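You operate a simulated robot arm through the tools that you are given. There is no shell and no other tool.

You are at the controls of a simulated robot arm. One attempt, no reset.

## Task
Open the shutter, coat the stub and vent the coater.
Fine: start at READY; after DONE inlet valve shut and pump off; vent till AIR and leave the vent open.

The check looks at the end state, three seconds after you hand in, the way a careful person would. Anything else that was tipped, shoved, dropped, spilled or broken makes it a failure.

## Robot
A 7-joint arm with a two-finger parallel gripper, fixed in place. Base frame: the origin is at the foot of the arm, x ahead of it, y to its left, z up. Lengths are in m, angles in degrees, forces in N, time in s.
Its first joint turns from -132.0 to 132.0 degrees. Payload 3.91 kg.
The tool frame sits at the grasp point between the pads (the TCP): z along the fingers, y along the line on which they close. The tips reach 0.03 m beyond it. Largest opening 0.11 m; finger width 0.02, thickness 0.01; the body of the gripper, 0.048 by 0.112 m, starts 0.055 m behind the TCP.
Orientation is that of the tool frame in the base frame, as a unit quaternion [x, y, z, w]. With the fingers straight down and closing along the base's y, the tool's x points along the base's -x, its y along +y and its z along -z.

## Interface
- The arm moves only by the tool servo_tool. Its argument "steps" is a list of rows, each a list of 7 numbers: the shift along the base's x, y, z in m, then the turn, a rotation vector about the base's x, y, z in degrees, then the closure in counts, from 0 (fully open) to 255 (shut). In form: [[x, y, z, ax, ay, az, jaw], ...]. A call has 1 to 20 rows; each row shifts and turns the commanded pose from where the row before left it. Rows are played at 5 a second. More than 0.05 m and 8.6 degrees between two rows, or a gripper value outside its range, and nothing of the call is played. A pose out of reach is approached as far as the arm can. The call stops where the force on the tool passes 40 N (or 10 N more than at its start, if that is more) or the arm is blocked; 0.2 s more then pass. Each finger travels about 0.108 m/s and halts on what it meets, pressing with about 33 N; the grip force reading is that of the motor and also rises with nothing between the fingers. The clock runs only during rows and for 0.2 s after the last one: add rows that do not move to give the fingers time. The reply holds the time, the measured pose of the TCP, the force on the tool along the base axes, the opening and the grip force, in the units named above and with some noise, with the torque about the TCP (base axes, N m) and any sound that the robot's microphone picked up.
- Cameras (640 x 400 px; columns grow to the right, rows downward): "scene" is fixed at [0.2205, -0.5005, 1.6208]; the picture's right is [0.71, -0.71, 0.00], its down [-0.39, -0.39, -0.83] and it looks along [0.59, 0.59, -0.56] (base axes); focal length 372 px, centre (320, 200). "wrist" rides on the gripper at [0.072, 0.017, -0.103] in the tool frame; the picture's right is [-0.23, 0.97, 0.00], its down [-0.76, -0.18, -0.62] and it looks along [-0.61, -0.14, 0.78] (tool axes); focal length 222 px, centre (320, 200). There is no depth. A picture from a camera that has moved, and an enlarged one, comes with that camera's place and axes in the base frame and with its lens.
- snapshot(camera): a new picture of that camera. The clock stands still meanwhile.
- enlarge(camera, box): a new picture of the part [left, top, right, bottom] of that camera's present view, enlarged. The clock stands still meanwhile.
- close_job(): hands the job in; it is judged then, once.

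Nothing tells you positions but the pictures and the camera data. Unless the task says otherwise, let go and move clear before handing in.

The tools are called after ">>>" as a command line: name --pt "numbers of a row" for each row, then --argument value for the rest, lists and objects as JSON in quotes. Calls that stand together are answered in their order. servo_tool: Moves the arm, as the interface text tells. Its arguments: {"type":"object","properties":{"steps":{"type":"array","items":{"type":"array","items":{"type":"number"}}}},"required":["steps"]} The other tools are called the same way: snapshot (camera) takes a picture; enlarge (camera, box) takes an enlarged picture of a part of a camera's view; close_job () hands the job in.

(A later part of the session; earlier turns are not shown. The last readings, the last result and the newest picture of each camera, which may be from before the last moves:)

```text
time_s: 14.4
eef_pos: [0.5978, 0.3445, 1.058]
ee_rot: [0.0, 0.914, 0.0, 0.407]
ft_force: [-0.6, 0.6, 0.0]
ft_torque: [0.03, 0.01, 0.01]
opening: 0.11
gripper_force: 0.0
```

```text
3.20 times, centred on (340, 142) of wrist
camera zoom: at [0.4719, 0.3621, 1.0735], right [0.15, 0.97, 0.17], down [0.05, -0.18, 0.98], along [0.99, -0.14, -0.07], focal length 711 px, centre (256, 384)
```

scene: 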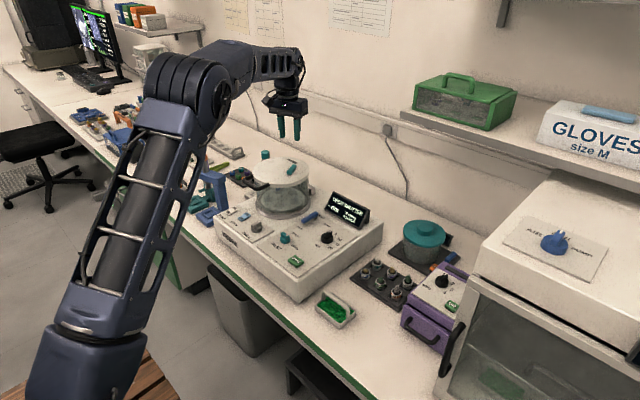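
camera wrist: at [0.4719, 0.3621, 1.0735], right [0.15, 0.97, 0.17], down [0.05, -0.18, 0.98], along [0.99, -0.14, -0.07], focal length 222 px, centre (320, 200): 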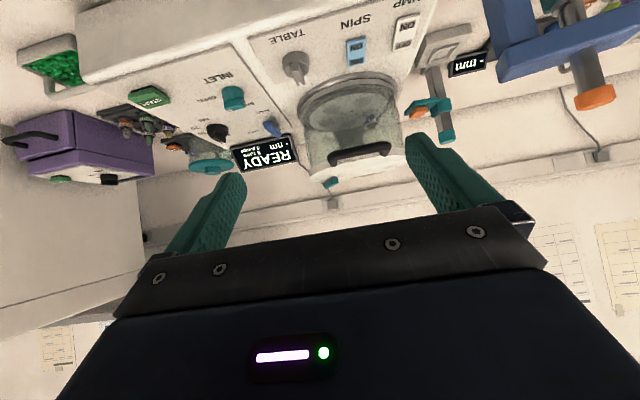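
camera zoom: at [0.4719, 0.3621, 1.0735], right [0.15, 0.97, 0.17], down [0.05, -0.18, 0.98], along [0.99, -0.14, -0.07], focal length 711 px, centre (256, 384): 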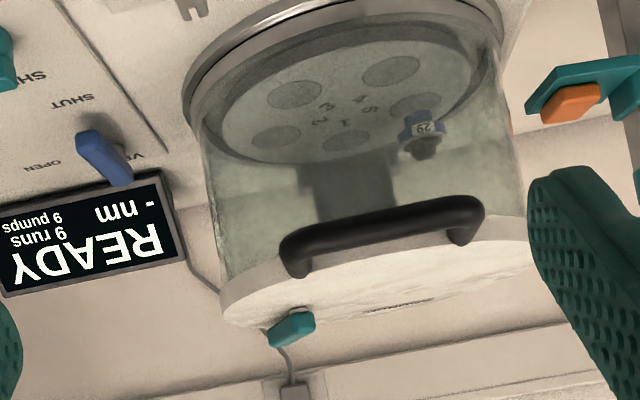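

Stub "29" is clearly at position 5. I'll lower another 10 cm to see the underside of the lid where the source should be.

>>> servo_tool --pt "-0.01 0.01 -0.03 0 0 0 0" --pt "-0.01 0.01 -0.03 0 0 0 0" --pt "0 0.01 -0.03 0 0 0 0" --pt "0 0 -0.02 0 -4 0 0" --pt "0 0 0 0 0 0 0"

>>> snapshot --camera "wrist"

>>> enlarge --camera "wrist" --box '[270, 100, 410, 205]'

```text
time_s: 15.6
eef_pos: [0.5764, 0.3755, 0.9481]
ee_rot: [0.0, 0.899, 0.0, 0.438]
ft_force: [-0.4, -0.3, -0.5]
ft_torque: [-0.01, 0.0, 0.04]
opening: 0.1102
gripper_force: 0.0
```

```text
taken
camera wrist: at [0.451, 0.3924, 0.9543], right [0.14, 0.97, 0.18], down [-0.02, -0.18, 0.98], along [0.99, -0.14, 0.0], focal length 222 px, centre (320, 200)
```

wrist: 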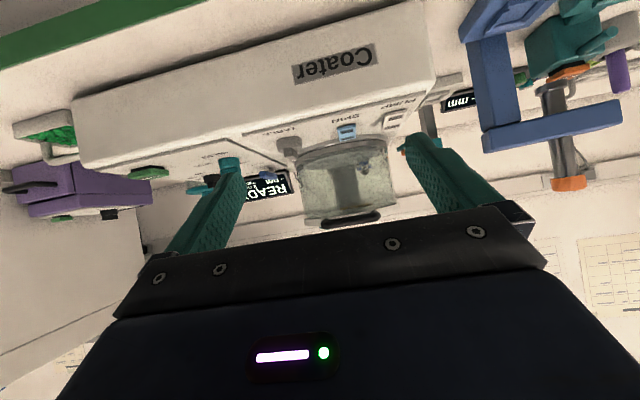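

```text
3.81 times, centred on (340, 152) of wrist
camera zoom: at [0.451, 0.3924, 0.9543], right [0.14, 0.97, 0.18], down [-0.02, -0.18, 0.98], along [0.99, -0.14, 0.0], focal length 846 px, centre (244, 381)
```

zoom: 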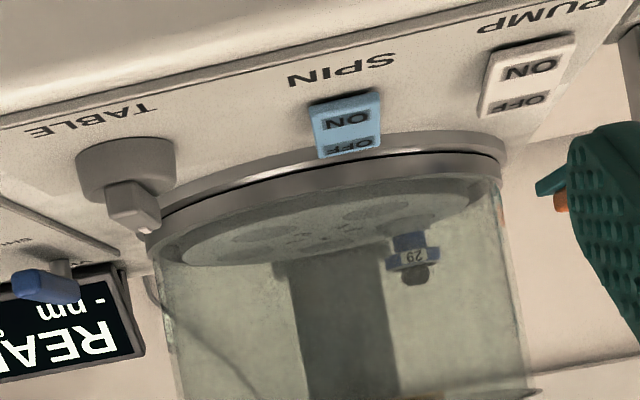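

I glimpse something yellowish under the lid; zooming there.

>>> enlarge --camera "wrist" --box '[295, 140, 405, 235]'

>>> servo_tool --pt "-0.01 0 -0.03 0 -6 0 0" --pt "-0.01 0 -0.02 0 -6 0 0" --pt "0 0 0 0 0 0 0"

>>> enlarge --camera "wrist" --box '[270, 100, 410, 205]'

```text
4.21 times, centred on (350, 188) of wrist
camera zoom: at [0.451, 0.3924, 0.9543], right [0.14, 0.97, 0.18], down [-0.02, -0.18, 0.98], along [0.99, -0.14, 0.0], focal length 935 px, centre (194, 253)
```

zoom: 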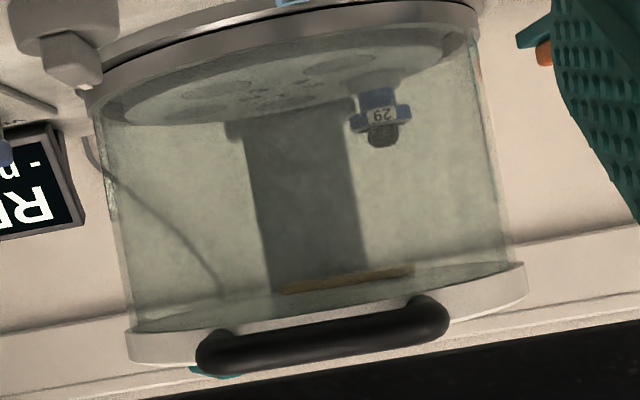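

```text
time_s: 16.4
eef_pos: [0.5581, 0.3762, 0.8982]
ee_rot: [0.0, 0.848, 0.0, 0.53]
ft_force: [-0.9, 0.8, -0.3]
ft_torque: [0.03, -0.01, 0.0]
opening: 0.1098
gripper_force: 0.0
```

```text
3.81 times, centred on (340, 152) of wrist
camera zoom: at [0.4333, 0.3921, 0.878], right [0.1, 0.97, 0.2], down [-0.23, -0.18, 0.96], along [0.97, -0.14, 0.2], focal length 846 px, centre (244, 381)
```

zoom: 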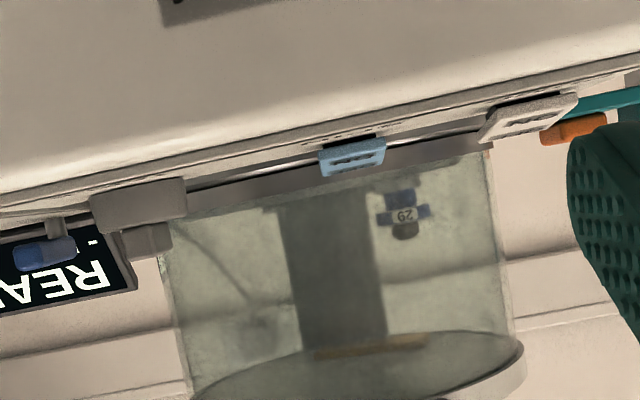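

A gold target sits under the SOURCE label at the rear of the lid, and stub 29 is about one table position to the left of it. So the table must be turned before starting; first I'll zoom on the rockers from here to be sure of their states.

>>> enlarge --camera "wrist" --box '[335, 115, 415, 155]'

>>> enlarge --camera "wrist" --box '[310, 170, 370, 210]'

>>> snapshot --camera "wrist"

```text
8.00 times, centred on (375, 135) of wrist
camera zoom: at [0.4333, 0.3921, 0.878], right [0.1, 0.97, 0.2], down [-0.23, -0.18, 0.96], along [0.97, -0.14, 0.2], focal length 1777 px, centre (-120, 720)
```

zoom: 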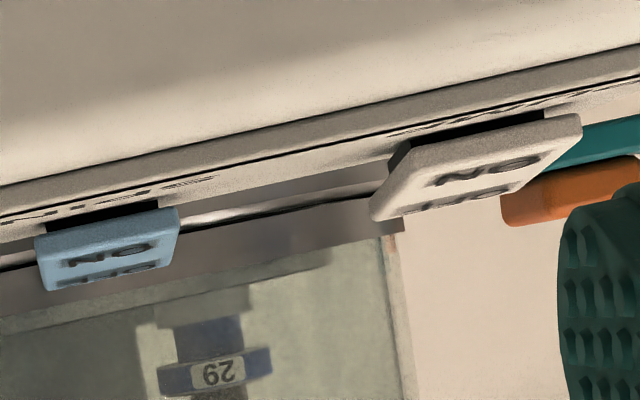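

```text
10.00 times, centred on (340, 190) of wrist
camera zoom: at [0.4333, 0.3921, 0.878], right [0.1, 0.97, 0.2], down [-0.23, -0.18, 0.96], along [0.97, -0.14, 0.2], focal length 2221 px, centre (120, 300)
```

zoom: 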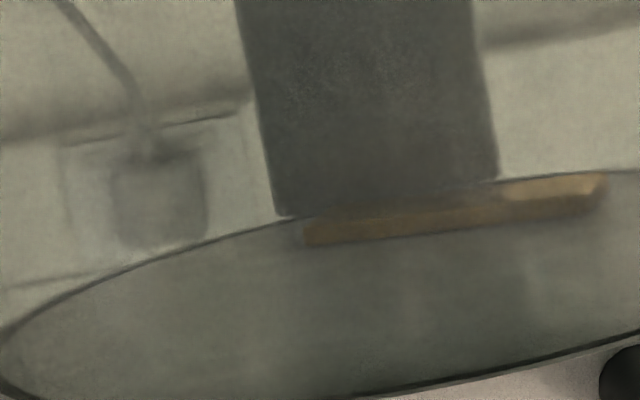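

```text
taken
camera wrist: at [0.4333, 0.3921, 0.878], right [0.1, 0.97, 0.2], down [-0.23, -0.18, 0.96], along [0.97, -0.14, 0.2], focal length 222 px, centre (320, 200)
```

wrist: 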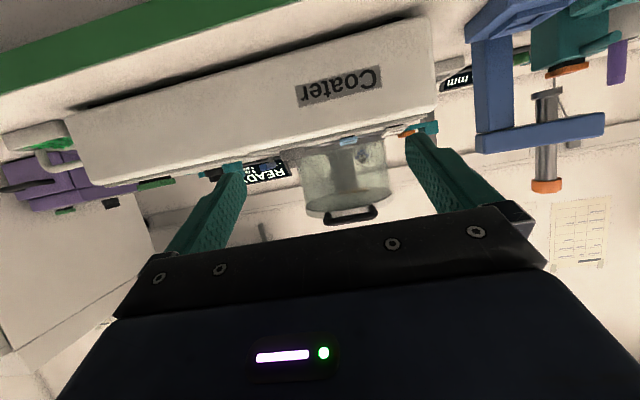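

Both rockers have their front (ON) ends pressed: pump and spin are ON. The gold source sits near (0.96, 0.40), so the stub needs turning roughly 55–70° clockwise with the TABLE knob near (0.748, 0.32). I'll raise up and take a close view of that knob.

>>> servo_tool --pt "-0.01 -0.01 0.04 0 8 0 0" --pt "0 -0.01 0.04 0 8 0 0" --pt "0.02 -0.01 0.03 0 8 0 0" --pt "0.03 -0.02 0 0 8 0 0" --pt "0.03 0 0 0 0 0 0" --pt "0 0 0 0 0 0 0"

>>> snapshot --camera "wrist"

>>> enlarge --camera "wrist" --box '[270, 80, 430, 200]'

>>> enlarge --camera "wrist" --box '[180, 40, 320, 160]'

```text
time_s: 17.8
eef_pos: [0.6248, 0.3241, 1.0084]
ee_rot: [0.0, 0.961, 0.0, 0.275]
ft_force: [-0.3, 0.3, 0.5]
ft_torque: [0.01, 0.0, 0.02]
opening: 0.11
gripper_force: 0.1
```

```text
taken
camera wrist: at [0.509, 0.3423, 1.0578], right [0.19, 0.97, 0.12], down [0.32, -0.18, 0.93], along [0.93, -0.14, -0.34], focal length 222 px, centre (320, 200)
```

wrist: 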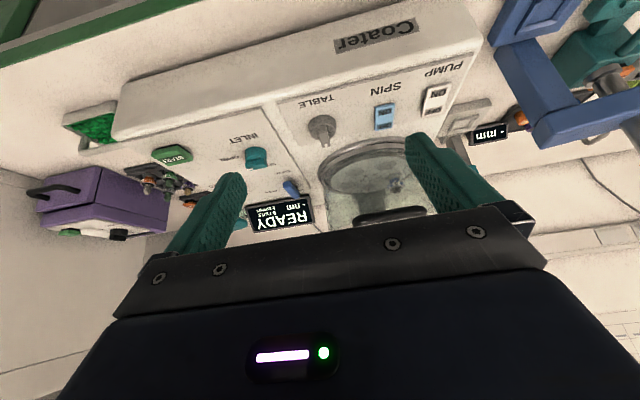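

```text
3.33 times, centred on (350, 140) of wrist
camera zoom: at [0.509, 0.3423, 1.0578], right [0.19, 0.97, 0.12], down [0.32, -0.18, 0.93], along [0.93, -0.14, -0.34], focal length 740 px, centre (220, 400)
```

zoom: 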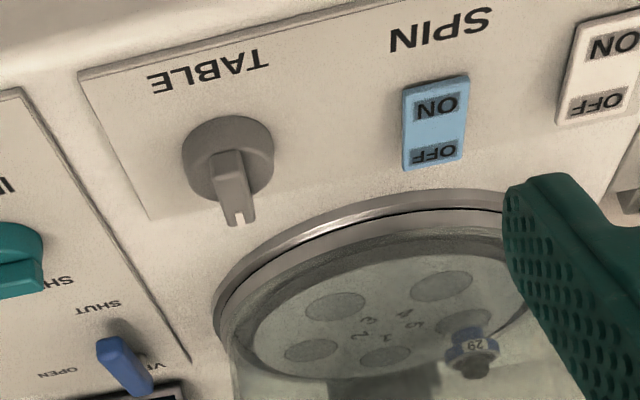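

```text
3.33 times, centred on (250, 100) of wrist
camera zoom: at [0.509, 0.3423, 1.0578], right [0.19, 0.97, 0.12], down [0.32, -0.18, 0.93], along [0.93, -0.14, -0.34], focal length 740 px, centre (553, 533)
```

zoom: 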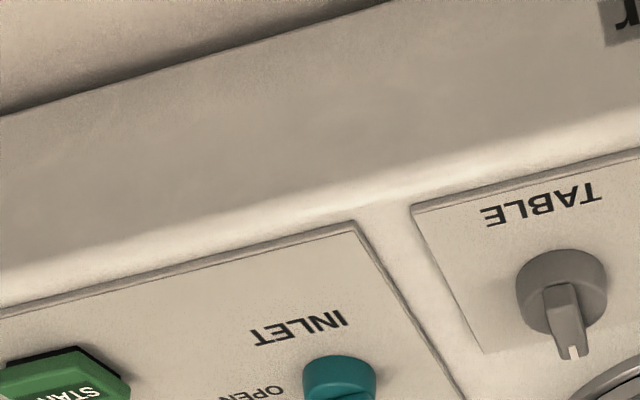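

The TABLE knob bar runs along x, centred about (0.7515, 0.322), top ≈0.887. I'll close the fingers, tilt less, and hover just beside the bar's near end on its right side, to push it clockwise.

>>> servo_tool --pt "0.025 -0.006 0 0 8 0 255" --pt "0.025 -0.006 -0.01 0 8 0 255" --pt "0.025 -0.006 -0.02 0 0 0 255" --pt "0.021 -0.006 -0.02 0 0 0 255" --pt "0 0 0 0 0 0 255" --pt "0 0 0 0 0 0 255"

>>> snapshot --camera "wrist"

>>> enlarge --camera "wrist" --box '[260, 100, 380, 200]'

>>> enlarge --camera "scene" --box '[220, 170, 300, 240]'

```text
time_s: 19.2
eef_pos: [0.7237, 0.3001, 0.9582]
ee_rot: [0.0, 0.99, 0.0, 0.14]
ft_force: [-0.2, -0.2, -0.1]
ft_torque: [0.01, 0.0, -0.01]
opening: 0.0
gripper_force: 33.1
```

```text
taken
camera wrist: at [0.6249, 0.3179, 1.0376], right [0.22, 0.97, 0.06], down [0.56, -0.18, 0.81], along [0.8, -0.14, -0.58], focal length 222 px, centre (320, 200)
```

wrist: 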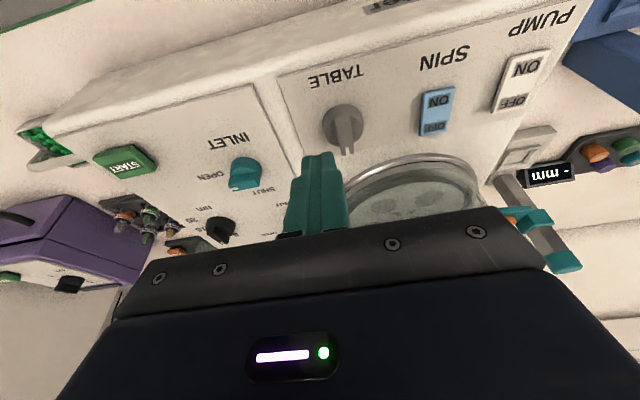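

```text
4.00 times, centred on (320, 150) of wrist
camera zoom: at [0.6249, 0.3179, 1.0376], right [0.22, 0.97, 0.06], down [0.56, -0.18, 0.81], along [0.8, -0.14, -0.58], focal length 888 px, centre (320, 400)
```

zoom: 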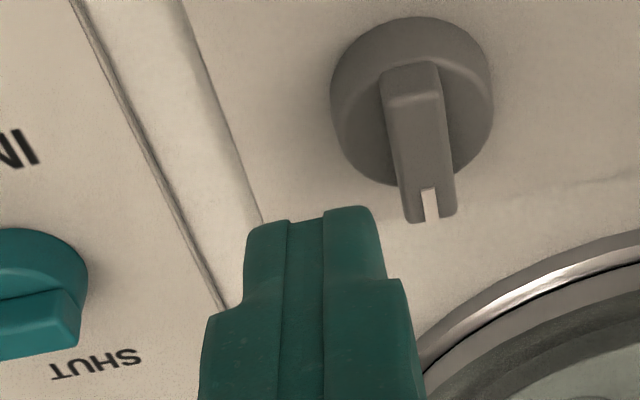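

```text
5.71 times, centred on (260, 205) of scene
camera zoom: at [0.2205, -0.5005, 1.6208], right [0.71, -0.71, 0.0], down [-0.39, -0.39, -0.83], along [0.59, 0.59, -0.56], focal length 2129 px, centre (663, 171)
```

zoom: 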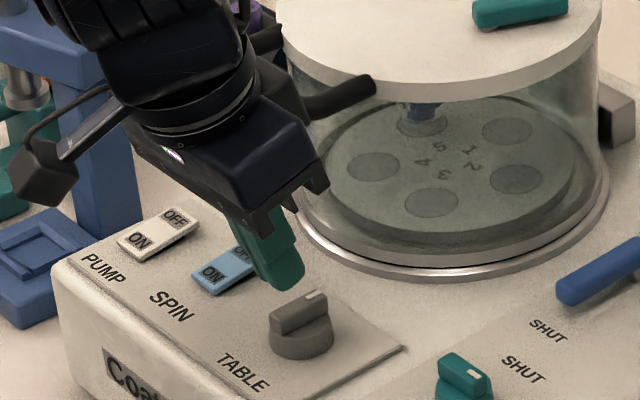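

The position agrees: bar centre (0.7516, 0.3218). Lowering beside the near end of the bar.

>>> servo_tool --pt "-0.002 0 -0.025 0 0 0 255" --pt "0 0 -0.018 0 0 0 255" --pt "0 0 -0.01 0 0 0 255" --pt "0 0 0 0 0 0 255"

>>> enlarge --camera "wrist" --box '[260, 100, 380, 200]'

>>> enlarge --camera "scene" --box '[220, 170, 300, 240]'

```text
time_s: 20.2
eef_pos: [0.7225, 0.3011, 0.9045]
ee_rot: [0.0, 0.99, 0.0, 0.14]
ft_force: [-5.9, -5.0, 20.9]
ft_torque: [0.07, -0.19, -0.02]
opening: 0.0
gripper_force: 32.5
```

```text
4.00 times, centred on (320, 150) of wrist
camera zoom: at [0.6231, 0.3186, 0.9846], right [0.22, 0.97, 0.06], down [0.56, -0.18, 0.81], along [0.8, -0.14, -0.58], focal length 888 px, centre (320, 400)
```

zoom: 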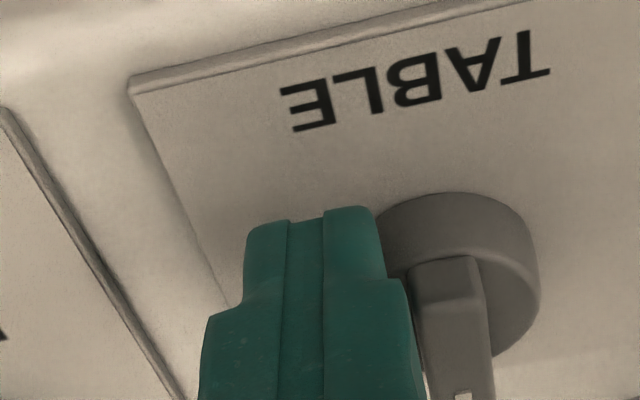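

```text
5.71 times, centred on (260, 205) of scene
camera zoom: at [0.2205, -0.5005, 1.6208], right [0.71, -0.71, 0.0], down [-0.39, -0.39, -0.83], along [0.59, 0.59, -0.56], focal length 2129 px, centre (663, 171)
```

zoom: 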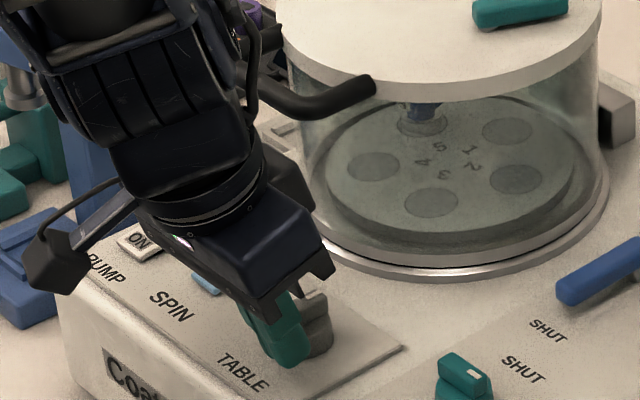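

I feel about 21 N upward: the tip is resting on the knob's base disc, so I'll raise 3.5 mm and then push left along the arc.

>>> servo_tool --pt "0 0 0.004 0 0 0 255" --pt "0 0 0 0 0 0 255"

>>> servo_tool --pt "0 0.003 0 0 0 0 255" --pt "0 0.003 0 0 0 0 255" --pt "0 0.003 0 0 0 0 255" --pt "0 0 0 0 0 0 255"

>>> enlarge --camera "wrist" --box '[260, 100, 380, 200]'

>>> enlarge --camera "scene" --box '[220, 170, 300, 240]'

```text
time_s: 20.8
eef_pos: [0.7223, 0.3016, 0.9078]
ee_rot: [0.0, 0.99, 0.0, 0.139]
ft_force: [0.1, 0.6, -0.1]
ft_torque: [0.0, 0.01, 0.0]
opening: 0.0
gripper_force: 32.8
```

```text
time_s: 21.8
eef_pos: [0.7222, 0.3113, 0.9084]
ee_rot: [0.0, 0.99, 0.0, 0.139]
ft_force: [0.5, 0.0, 0.0]
ft_torque: [-0.01, 0.02, 0.01]
opening: 0.0
gripper_force: 33.3
```

```text
4.00 times, centred on (320, 150) of wrist
camera zoom: at [0.6236, 0.3276, 0.9879], right [0.22, 0.97, 0.06], down [0.56, -0.18, 0.81], along [0.8, -0.14, -0.58], focal length 888 px, centre (320, 400)
```

zoom: 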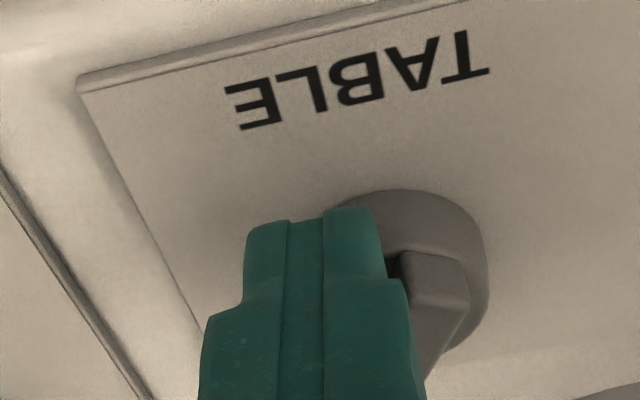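

```text
5.71 times, centred on (260, 205) of scene
camera zoom: at [0.2205, -0.5005, 1.6208], right [0.71, -0.71, 0.0], down [-0.39, -0.39, -0.83], along [0.59, 0.59, -0.56], focal length 2129 px, centre (663, 171)
```

zoom: 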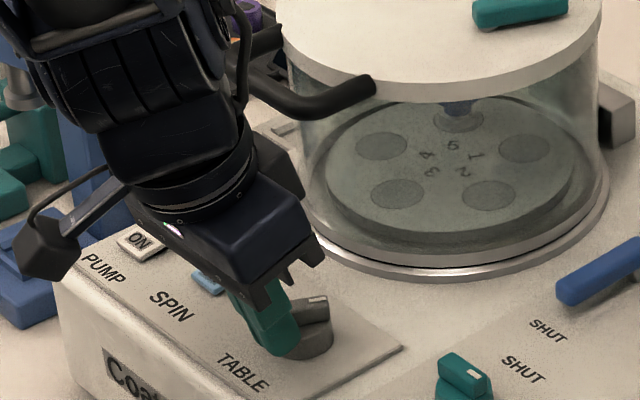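

The table turns with the knob (stub moving toward the source). Continue pushing in small steps.

>>> servo_tool --pt "0 0.002 0 0 0 0 255" --pt "0 0.002 0 0 0 0 255" --pt "0.0005 0.002 0 0 0 0 255" --pt "0 0 0 0 0 0 255"

>>> enlarge --camera "wrist" --box '[260, 100, 380, 200]'

>>> enlarge --camera "scene" --box '[220, 160, 320, 240]'

```text
time_s: 22.8
eef_pos: [0.7231, 0.3164, 0.9097]
ee_rot: [0.001, 0.99, -0.001, 0.139]
ft_force: [-0.3, -0.7, 0.2]
ft_torque: [0.01, 0.03, -0.01]
opening: 0.0001
gripper_force: 33.0
```

```text
4.00 times, centred on (320, 150) of wrist
camera zoom: at [0.6239, 0.3338, 0.9882], right [0.22, 0.97, 0.06], down [0.56, -0.18, 0.81], along [0.8, -0.14, -0.58], focal length 888 px, centre (320, 400)
```

zoom: 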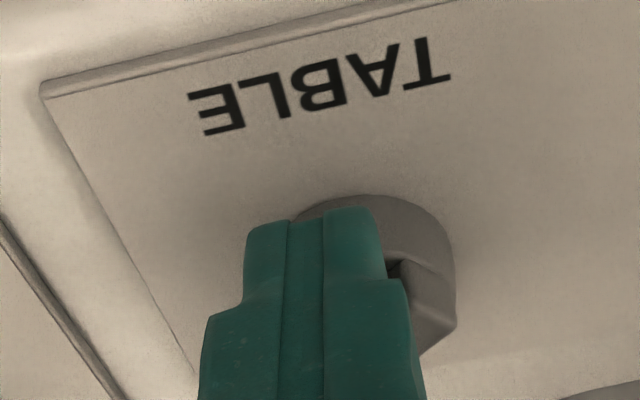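

```text
5.00 times, centred on (270, 200) of scene
camera zoom: at [0.2205, -0.5005, 1.6208], right [0.71, -0.71, 0.0], down [-0.39, -0.39, -0.83], along [0.59, 0.59, -0.56], focal length 1863 px, centre (570, 200)
```

zoom: 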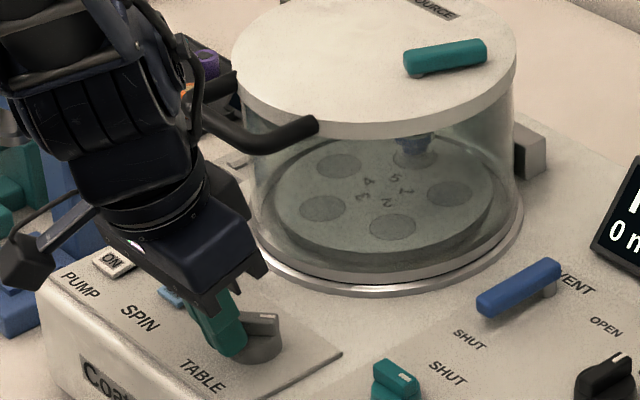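

The display has changed ("0 nm" instead of "- nm"), a sign the stub is coming under the source. Let me read it.

>>> enlarge --camera "scene" --box '[320, 180, 400, 240]'

>>> enlarge --camera "scene" --box '[262, 180, 322, 215]'

```text
6.67 times, centred on (360, 210) of scene
camera zoom: at [0.2205, -0.5005, 1.6208], right [0.71, -0.71, 0.0], down [-0.39, -0.39, -0.83], along [0.59, 0.59, -0.56], focal length 2484 px, centre (53, 133)
```

zoom: 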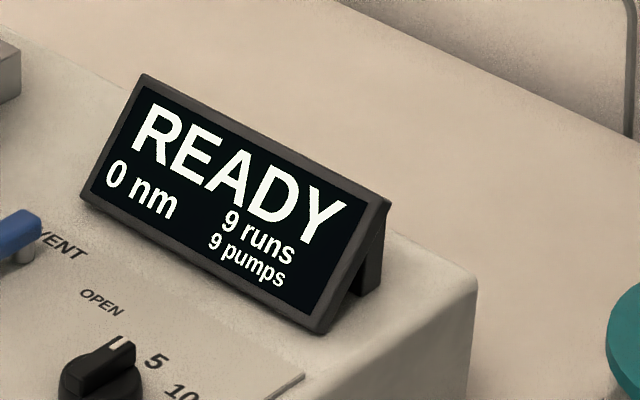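

```text
10.67 times, centred on (292, 198) of scene
camera zoom: at [0.2205, -0.5005, 1.6208], right [0.71, -0.71, 0.0], down [-0.39, -0.39, -0.83], along [0.59, 0.59, -0.56], focal length 3974 px, centre (619, 227)
```

zoom: 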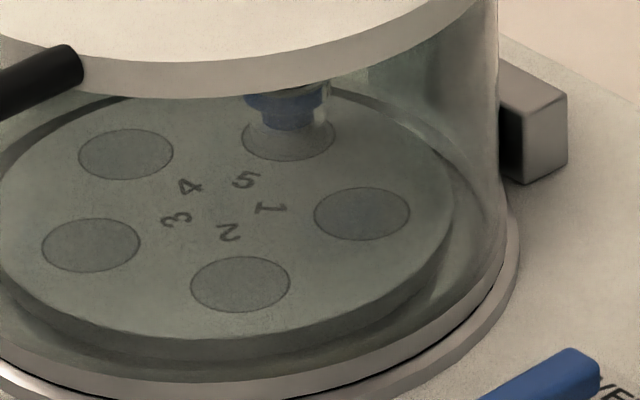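

"0 nm" confirms the stub is registered under the source, at about 20° versus the source's ~15°. One small nudge more to centre it, then back off and lift.

>>> servo_tool --pt "0.0003 0.001 0 0 0 0 255" --pt "0 0 0 0 0 0 255"

>>> enlarge --camera "scene" --box '[262, 160, 382, 240]'

```text
time_s: 23.4
eef_pos: [0.7226, 0.3178, 0.9089]
ee_rot: [-0.001, 0.99, 0.0, 0.138]
ft_force: [0.3, -0.8, -0.1]
ft_torque: [-0.02, 0.01, -0.01]
opening: 0.0001
gripper_force: 33.1
```

```text
5.00 times, centred on (322, 200) of scene
camera zoom: at [0.2205, -0.5005, 1.6208], right [0.71, -0.71, 0.0], down [-0.39, -0.39, -0.83], along [0.59, 0.59, -0.56], focal length 1863 px, centre (310, 200)
```

zoom: 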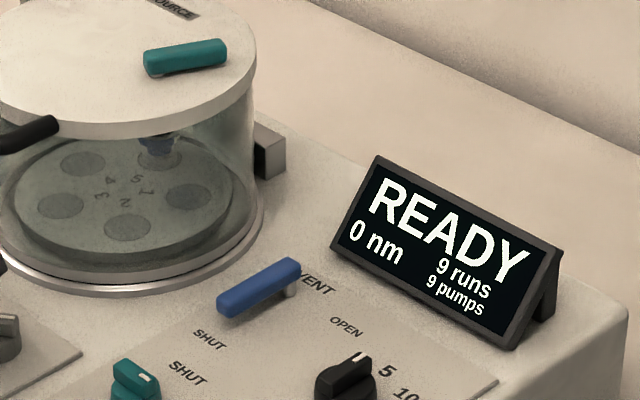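

Still READY with 0 nm. Now I'll back away from the knob, lift, and move above START at about (0.7355, 0.113) with the tool vertical.

>>> servo_tool --pt "-0.003 -0.004 0 0 0 0 255" --pt "0 0 0.03 0 0 0 255" --pt "0 -0.02 0.03 0 0 0 255" --pt "0 -0.045 0.01 0 8 0 255" --pt "0 -0.045 0 0 8 0 255" --pt "0.005 -0.045 0 0 0 0 255" --pt "0.011 -0.046 -0.015 0 0 0 255" --pt "0 0 0 0 0 0 255"

>>> enlarge --camera "wrist" --box '[240, 80, 400, 210]'

>>> enlarge --camera "scene" --box '[210, 160, 380, 280]'

>>> enlarge --camera "scene" --box '[222, 202, 256, 224]'

```text
time_s: 25.2
eef_pos: [0.7367, 0.1093, 0.9657]
ee_rot: [0.0, 1.0, 0.0, 0.0]
ft_force: [0.5, 0.4, 0.0]
ft_torque: [-0.01, 0.01, -0.02]
opening: 0.0002
gripper_force: 32.9
```

```text
3.08 times, centred on (320, 145) of wrist
camera zoom: at [0.6631, 0.1274, 1.0681], right [0.23, 0.97, 0.0], down [0.76, -0.18, 0.62], along [0.61, -0.14, -0.78], focal length 684 px, centre (320, 369)
```

zoom: 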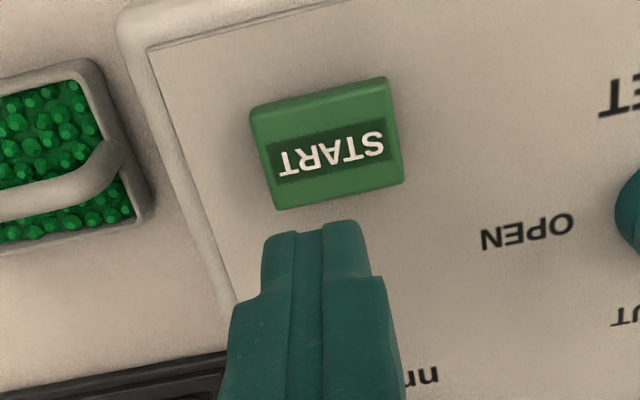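

```text
3.33 times, centred on (295, 220) of scene
camera zoom: at [0.2205, -0.5005, 1.6208], right [0.71, -0.71, 0.0], down [-0.39, -0.39, -0.83], along [0.59, 0.59, -0.56], focal length 1242 px, centre (403, 133)
```

zoom: 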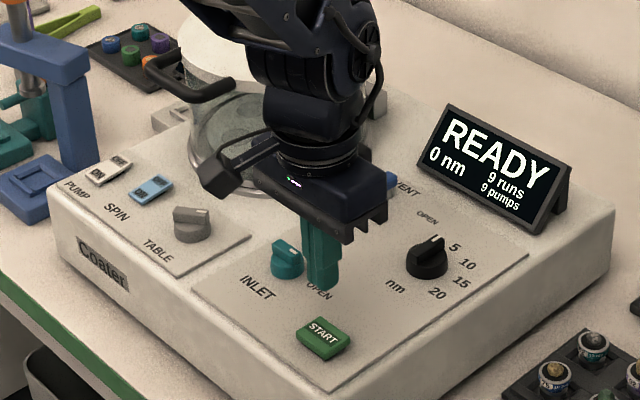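

```text
16.00 times, centred on (239, 213) of scene
camera zoom: at [0.2205, -0.5005, 1.6208], right [0.71, -0.71, 0.0], down [-0.39, -0.39, -0.83], along [0.59, 0.59, -0.56], focal length 5961 px, centre (1616, -8)
```

zoom: 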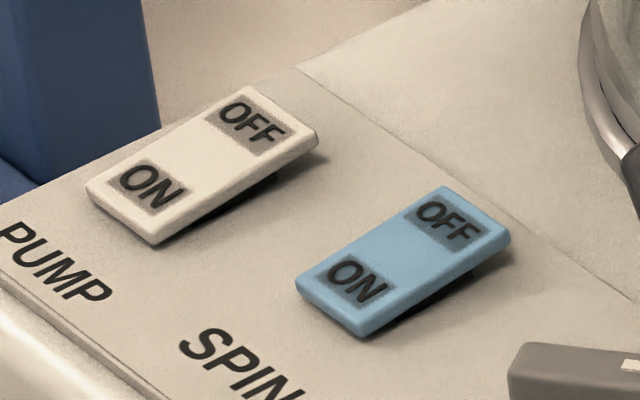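

Both rockers are ON, display READY, 0 nm. START's centre is at (0.734, 0.1135), top ≈0.874; I descend to just above it and press gently.

>>> servo_tool --pt "-0.0022 0.004 -0.03 0 0 0 255" --pt "0 0 -0.025 0 0 0 255" --pt "0 0 0 0 0 0 255" --pt "0 0 -0.002 0 0 0 255" --pt "0 0 -0.002 0 0 0 255" --pt "0 0 -0.002 0 0 0 255" --pt "0 0 0 0 0 0 255"

>>> enlarge --camera "scene" --box '[250, 180, 400, 280]'

>>> enlarge --camera "wrist" --box '[240, 80, 400, 210]'

```text
time_s: 26.8
eef_pos: [0.7338, 0.1169, 0.903]
ee_rot: [0.0, 1.0, 0.0, 0.001]
ft_force: [2.6, -0.8, 6.4]
ft_torque: [0.0, -0.07, -0.01]
opening: 0.0
gripper_force: 33.0
heard: click
```

```text
4.00 times, centred on (325, 230) of scene
camera zoom: at [0.2205, -0.5005, 1.6208], right [0.71, -0.71, 0.0], down [-0.39, -0.39, -0.83], along [0.59, 0.59, -0.56], focal length 1490 px, centre (300, 80)
```

zoom: 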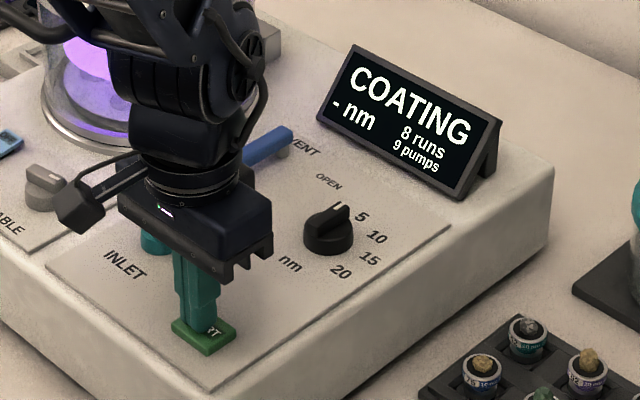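

```text
3.08 times, centred on (320, 145) of wrist
camera zoom: at [0.6608, 0.1336, 1.0059], right [0.23, 0.97, 0.0], down [0.76, -0.18, 0.62], along [0.61, -0.14, -0.78], focal length 684 px, centre (320, 369)
```

zoom: 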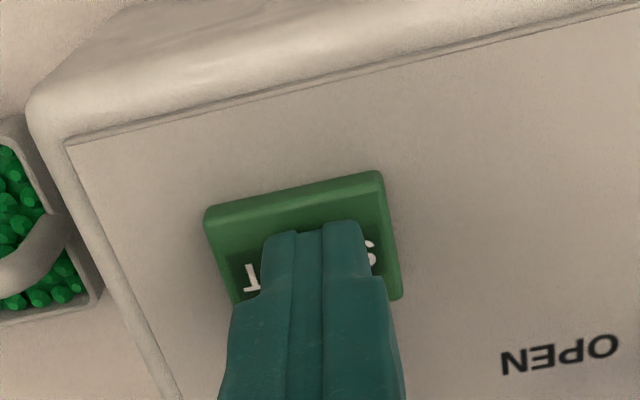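

COATING has started with a purple glow. I'll lift off START and watch the table and display.

>>> servo_tool --pt "0 0 0.03 0 0 0 255" --pt "0 0 0.04 0 0 0 255"

>>> enlarge --camera "scene" --box '[240, 160, 400, 260]'

>>> enlarge --camera "scene" --box '[220, 170, 300, 240]'

```text
time_s: 27.4
eef_pos: [0.7312, 0.1162, 0.9705]
ee_rot: [0.0, 1.0, 0.0, -0.001]
ft_force: [-0.1, 0.0, -0.9]
ft_torque: [-0.01, 0.02, 0.01]
opening: 0.0
gripper_force: 32.9
```

```text
4.00 times, centred on (320, 210) of scene
camera zoom: at [0.2205, -0.5005, 1.6208], right [0.71, -0.71, 0.0], down [-0.39, -0.39, -0.83], along [0.59, 0.59, -0.56], focal length 1490 px, centre (320, 160)
```

zoom: 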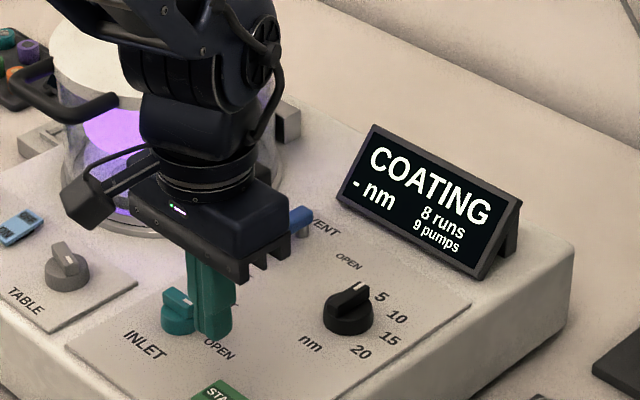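

```text
5.71 times, centred on (260, 205) of scene
camera zoom: at [0.2205, -0.5005, 1.6208], right [0.71, -0.71, 0.0], down [-0.39, -0.39, -0.83], along [0.59, 0.59, -0.56], focal length 2129 px, centre (663, 171)
```

zoom: 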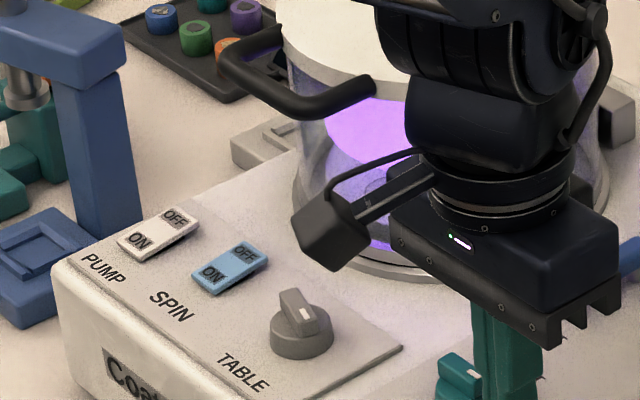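

The TABLE knob is turning, so SPIN rotates the table during coating. I'll move aside to watch the thickness develop.

>>> servo_tool --pt "-0.03 0 0.03 0 0 0 255" --pt "-0.04 0 0.02 0 0 0 255" --pt "-0.04 -0.02 0 0 0 0 255"

>>> enlarge --camera "scene" --box '[240, 150, 400, 250]'

```text
time_s: 28.2
eef_pos: [0.6228, 0.0978, 1.0219]
ee_rot: [0.001, 1.0, 0.0, 0.0]
ft_force: [0.1, 0.0, 0.1]
ft_torque: [-0.02, 0.04, -0.03]
opening: 0.0001
gripper_force: 33.4
```

```text
4.00 times, centred on (320, 200) of scene
camera zoom: at [0.2205, -0.5005, 1.6208], right [0.71, -0.71, 0.0], down [-0.39, -0.39, -0.83], along [0.59, 0.59, -0.56], focal length 1490 px, centre (320, 200)
```

zoom: 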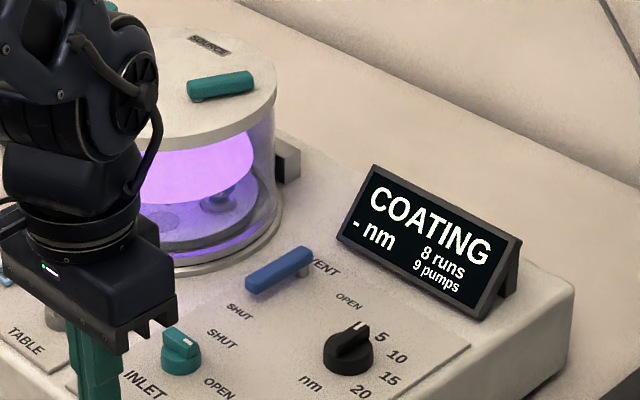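

Coating continues with the stub carried round on the table. I'll wait and watch.

>>> servo_tool --pt "-0.03 -0.03 0 0 0 0 255" --pt "-0.02 -0.03 0 0 0 0 255" --pt "0 -0.03 0 0 0 0 255"

>>> enlarge --camera "scene" --box '[240, 150, 400, 250]'

>>> servo_tool --pt "0 0 0 0 0 0 255" --pt "0 0 0 0 0 0 255"

>>> enlarge --camera "scene" --box '[240, 150, 400, 250]'

>>> servo_tool --pt "0 0 0 0 0 0 255" --pt "0 0 0 0 0 0 255"

>>> enlarge --camera "scene" --box '[240, 150, 400, 250]'

```text
time_s: 29.0
eef_pos: [0.5738, 0.0058, 1.0235]
ee_rot: [0.0, 1.0, 0.001, 0.0]
ft_force: [0.1, 0.6, 0.2]
ft_torque: [-0.02, 0.0, -0.01]
opening: 0.0
gripper_force: 32.9
```

```text
4.00 times, centred on (320, 200) of scene
camera zoom: at [0.2205, -0.5005, 1.6208], right [0.71, -0.71, 0.0], down [-0.39, -0.39, -0.83], along [0.59, 0.59, -0.56], focal length 1490 px, centre (320, 200)
```

zoom: 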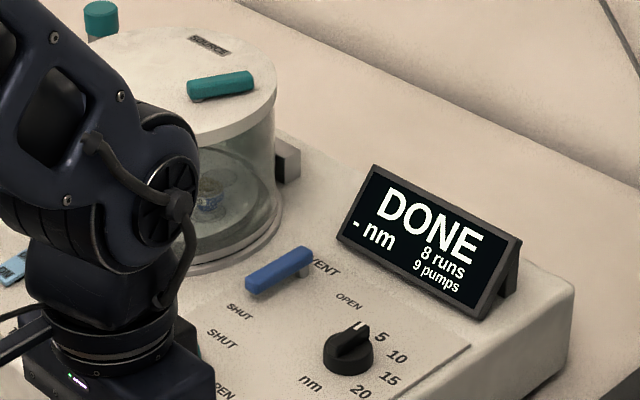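

```text
time_s: 29.6
eef_pos: [0.575, 0.0066, 1.0221]
ee_rot: [0.001, 1.0, 0.0, 0.0]
ft_force: [0.4, -0.5, -0.4]
ft_torque: [-0.02, 0.02, 0.05]
opening: 0.0001
gripper_force: 33.4
```

```text
4.00 times, centred on (320, 200) of scene
camera zoom: at [0.2205, -0.5005, 1.6208], right [0.71, -0.71, 0.0], down [-0.39, -0.39, -0.83], along [0.59, 0.59, -0.56], focal length 1490 px, centre (320, 200)
```

zoom: 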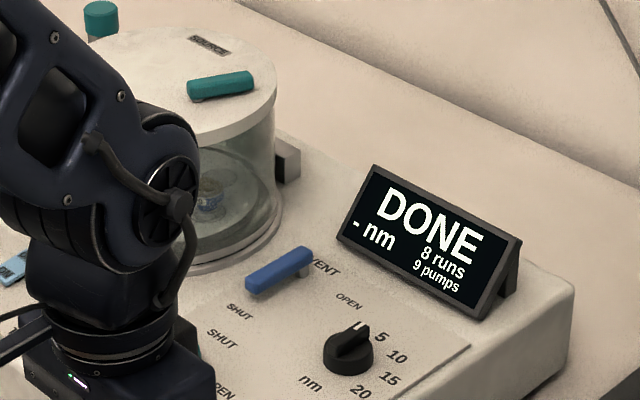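

```text
time_s: 30.2
eef_pos: [0.5739, 0.0059, 1.0224]
ee_rot: [0.0, 1.0, 0.0, 0.0]
ft_force: [0.3, 1.2, 0.9]
ft_torque: [0.01, 0.0, 0.01]
opening: 0.0
gripper_force: 32.9
```

```text
4.00 times, centred on (320, 200) of scene
camera zoom: at [0.2205, -0.5005, 1.6208], right [0.71, -0.71, 0.0], down [-0.39, -0.39, -0.83], along [0.59, 0.59, -0.56], focal length 1490 px, centre (320, 200)
```

zoom: 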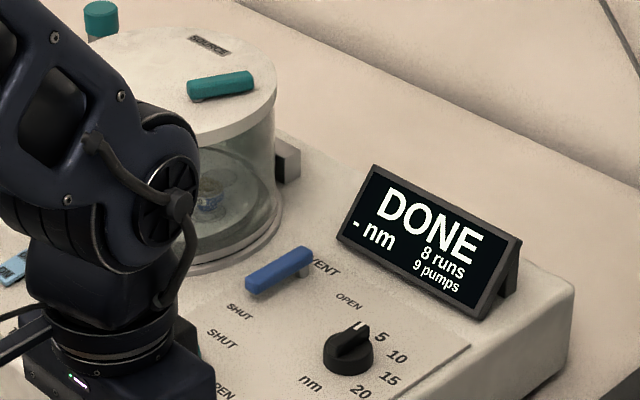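

DONE is displayed, and the stub stopped away from the source. Before shutting down I want to check the stub really got coated; let me move the arm away and look.

>>> servo_tool --pt "0 0 0.04 0 0 0 255" --pt "0 0.03 0.03 0 0 0 255" --pt "0 0.04 0.02 0 -8 0 255" --pt "0 0.04 0 0 -8 0 100" --pt "0 0.04 0 0 -8 0 0" --pt "0 0.04 0 0 -8 0 0" --pt "0.0 0.04 0 0 0 0 0" --pt "0.0 0.04 0 0 0 0 0" --pt "0 0.04 0 0 0 0 0" --pt "0 0 0 0 0 0 0"

>>> enlarge --camera "scene" --box '[210, 150, 370, 270]'

>>> enlarge --camera "scene" --box '[262, 180, 312, 215]'

>>> enlarge --camera "wrist" --box '[240, 60, 420, 200]'

```text
time_s: 32.4
eef_pos: [0.5739, 0.3155, 1.1126]
ee_rot: [0.0, 0.961, 0.0, 0.275]
ft_force: [0.7, 0.1, 0.2]
ft_torque: [0.01, -0.01, -0.01]
opening: 0.1102
gripper_force: 0.1
```

```text
3.33 times, centred on (290, 210) of scene
camera zoom: at [0.2205, -0.5005, 1.6208], right [0.71, -0.71, 0.0], down [-0.39, -0.39, -0.83], along [0.59, 0.59, -0.56], focal length 1242 px, centre (420, 167)
```

zoom: 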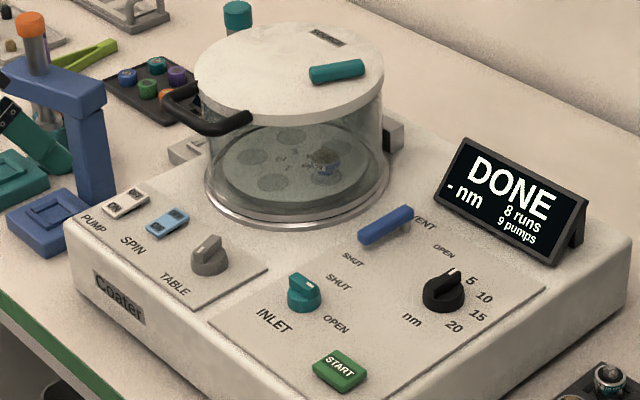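

```text
11.43 times, centred on (287, 198) of scene
camera zoom: at [0.2205, -0.5005, 1.6208], right [0.71, -0.71, 0.0], down [-0.39, -0.39, -0.83], along [0.59, 0.59, -0.56], focal length 4258 px, centre (697, 229)
```

zoom: 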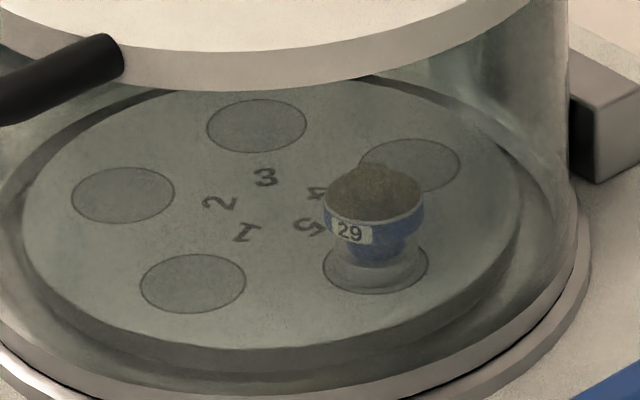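

```text
2.86 times, centred on (330, 130) of wrist
camera zoom: at [0.4574, 0.3333, 1.1619], right [0.19, 0.97, 0.12], down [0.32, -0.18, 0.93], along [0.93, -0.14, -0.34], focal length 635 px, centre (291, 400)
```

zoom: 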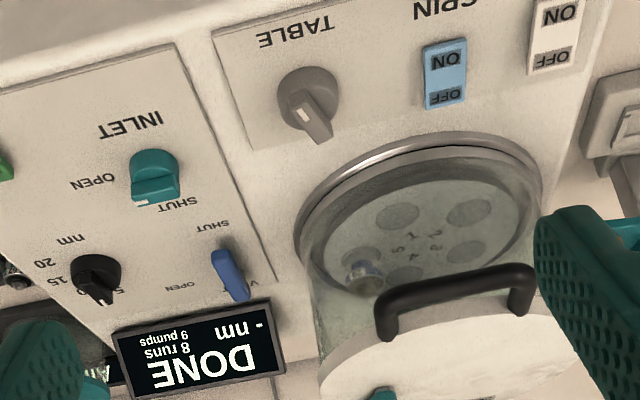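

The stub is now at the right-hand side of the table. I'll zoom in hard on its top to judge the coating.

>>> enlarge --camera "scene" --box '[284, 190, 304, 205]'

>>> enlarge --camera "wrist" --box '[325, 135, 375, 170]'

>>> enlarge --camera "scene" --box '[350, 255, 420, 310]'

>>> enlarge --camera "wrist" --box '[300, 70, 360, 115]'

```text
16.00 times, centred on (294, 198) of scene
camera zoom: at [0.2205, -0.5005, 1.6208], right [0.71, -0.71, 0.0], down [-0.39, -0.39, -0.83], along [0.59, 0.59, -0.56], focal length 5961 px, centre (736, 240)
```

zoom: 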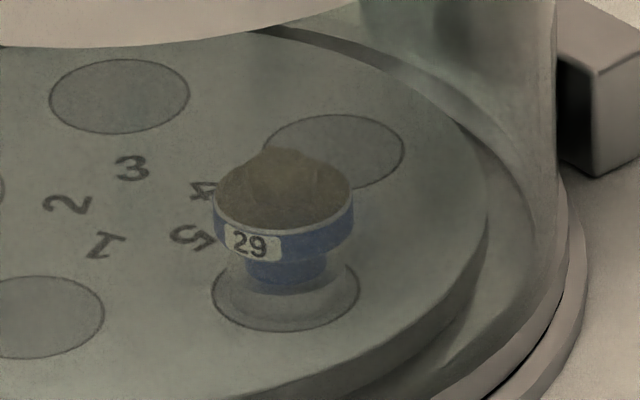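

```text
11.43 times, centred on (350, 152) of wrist
camera zoom: at [0.4574, 0.3333, 1.1619], right [0.19, 0.97, 0.12], down [0.32, -0.18, 0.93], along [0.93, -0.14, -0.34], focal length 2538 px, centre (-23, 743)
```

zoom: 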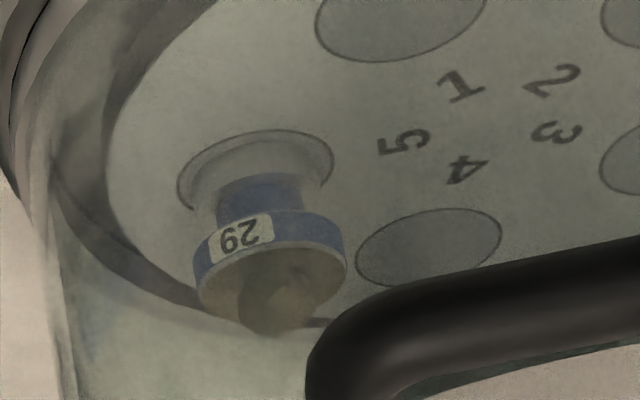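

```text
7.27 times, centred on (385, 282) of scene
camera zoom: at [0.2205, -0.5005, 1.6208], right [0.71, -0.71, 0.0], down [-0.39, -0.39, -0.83], along [0.59, 0.59, -0.56], focal length 2710 px, centre (-153, -400)
```

zoom: 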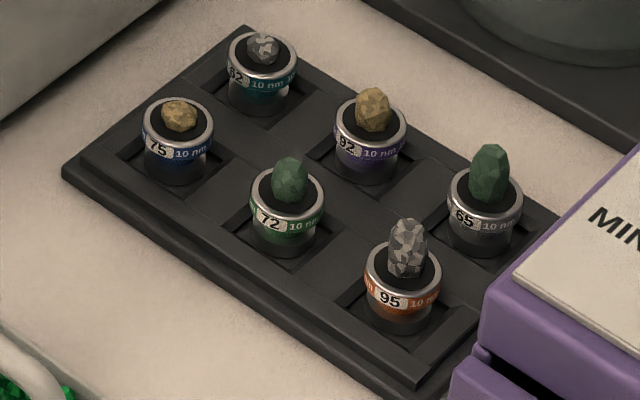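

```text
8.89 times, centred on (330, 92) of wrist
camera zoom: at [0.4574, 0.3333, 1.1619], right [0.19, 0.97, 0.12], down [0.32, -0.18, 0.93], along [0.93, -0.14, -0.34], focal length 1974 px, centre (231, 1156)
```

zoom: 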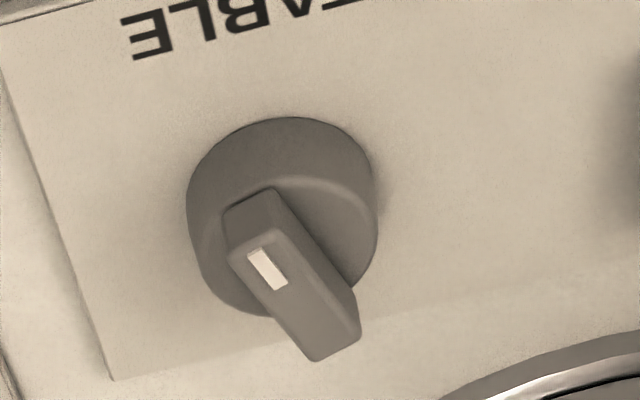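

Important clue: the rack stubs carry labels such as "75 10 nm", so stub 29 may also name its film thickness. I'll zoom on its ring as far as possible.

>>> enlarge --camera "scene" --box '[289, 194, 298, 201]'

>>> enlarge --camera "wrist" --box '[338, 148, 354, 166]'

>>> enlarge --camera "scene" --box '[100, 110, 220, 200]'

>>> enlarge --camera "scene" --box '[365, 255, 395, 285]'

```text
16.00 times, centred on (294, 198) of scene
camera zoom: at [0.2205, -0.5005, 1.6208], right [0.71, -0.71, 0.0], down [-0.39, -0.39, -0.83], along [0.59, 0.59, -0.56], focal length 5961 px, centre (744, 240)
```

zoom: 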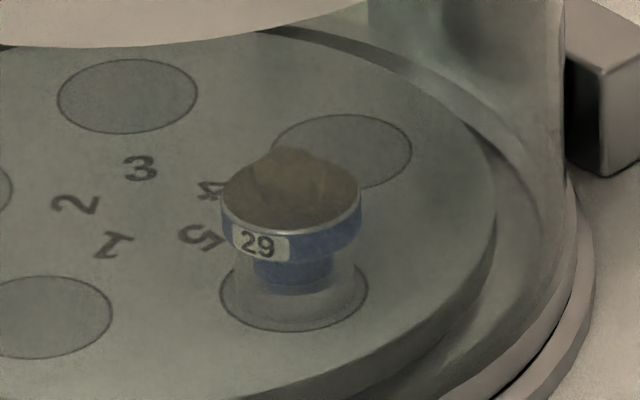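

```text
16.00 times, centred on (346, 157) of wrist
camera zoom: at [0.4574, 0.3333, 1.1619], right [0.19, 0.97, 0.12], down [0.32, -0.18, 0.93], along [0.93, -0.14, -0.34], focal length 3554 px, centre (-96, 888)
```

zoom: 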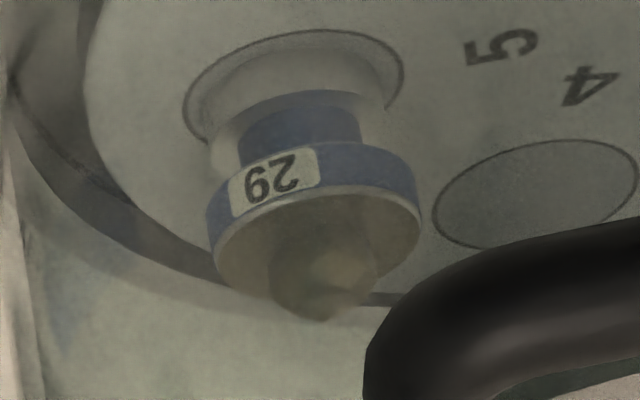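

```text
4.44 times, centred on (160, 155) of scene
camera zoom: at [0.2205, -0.5005, 1.6208], right [0.71, -0.71, 0.0], down [-0.39, -0.39, -0.83], along [0.59, 0.59, -0.56], focal length 1656 px, centre (1031, 400)
```

zoom: 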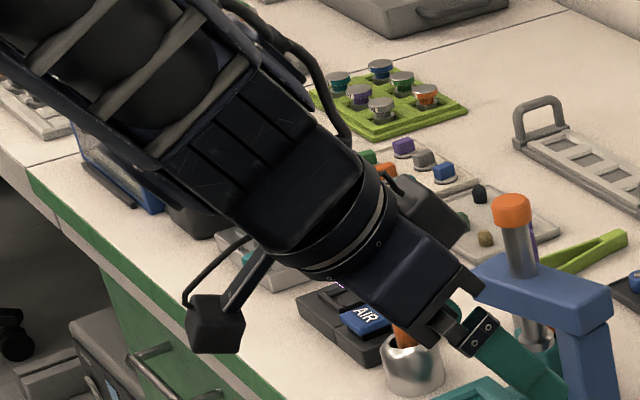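

```text
13.33 times, centred on (380, 270) of scene
camera zoom: at [0.2205, -0.5005, 1.6208], right [0.71, -0.71, 0.0], down [-0.39, -0.39, -0.83], along [0.59, 0.59, -0.56], focal length 4967 px, centre (-480, -733)
```

zoom: 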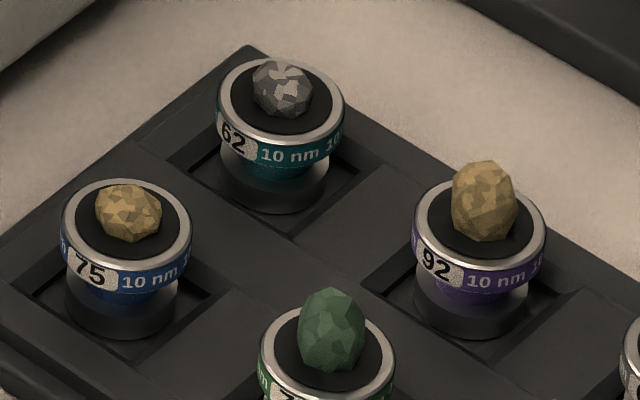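

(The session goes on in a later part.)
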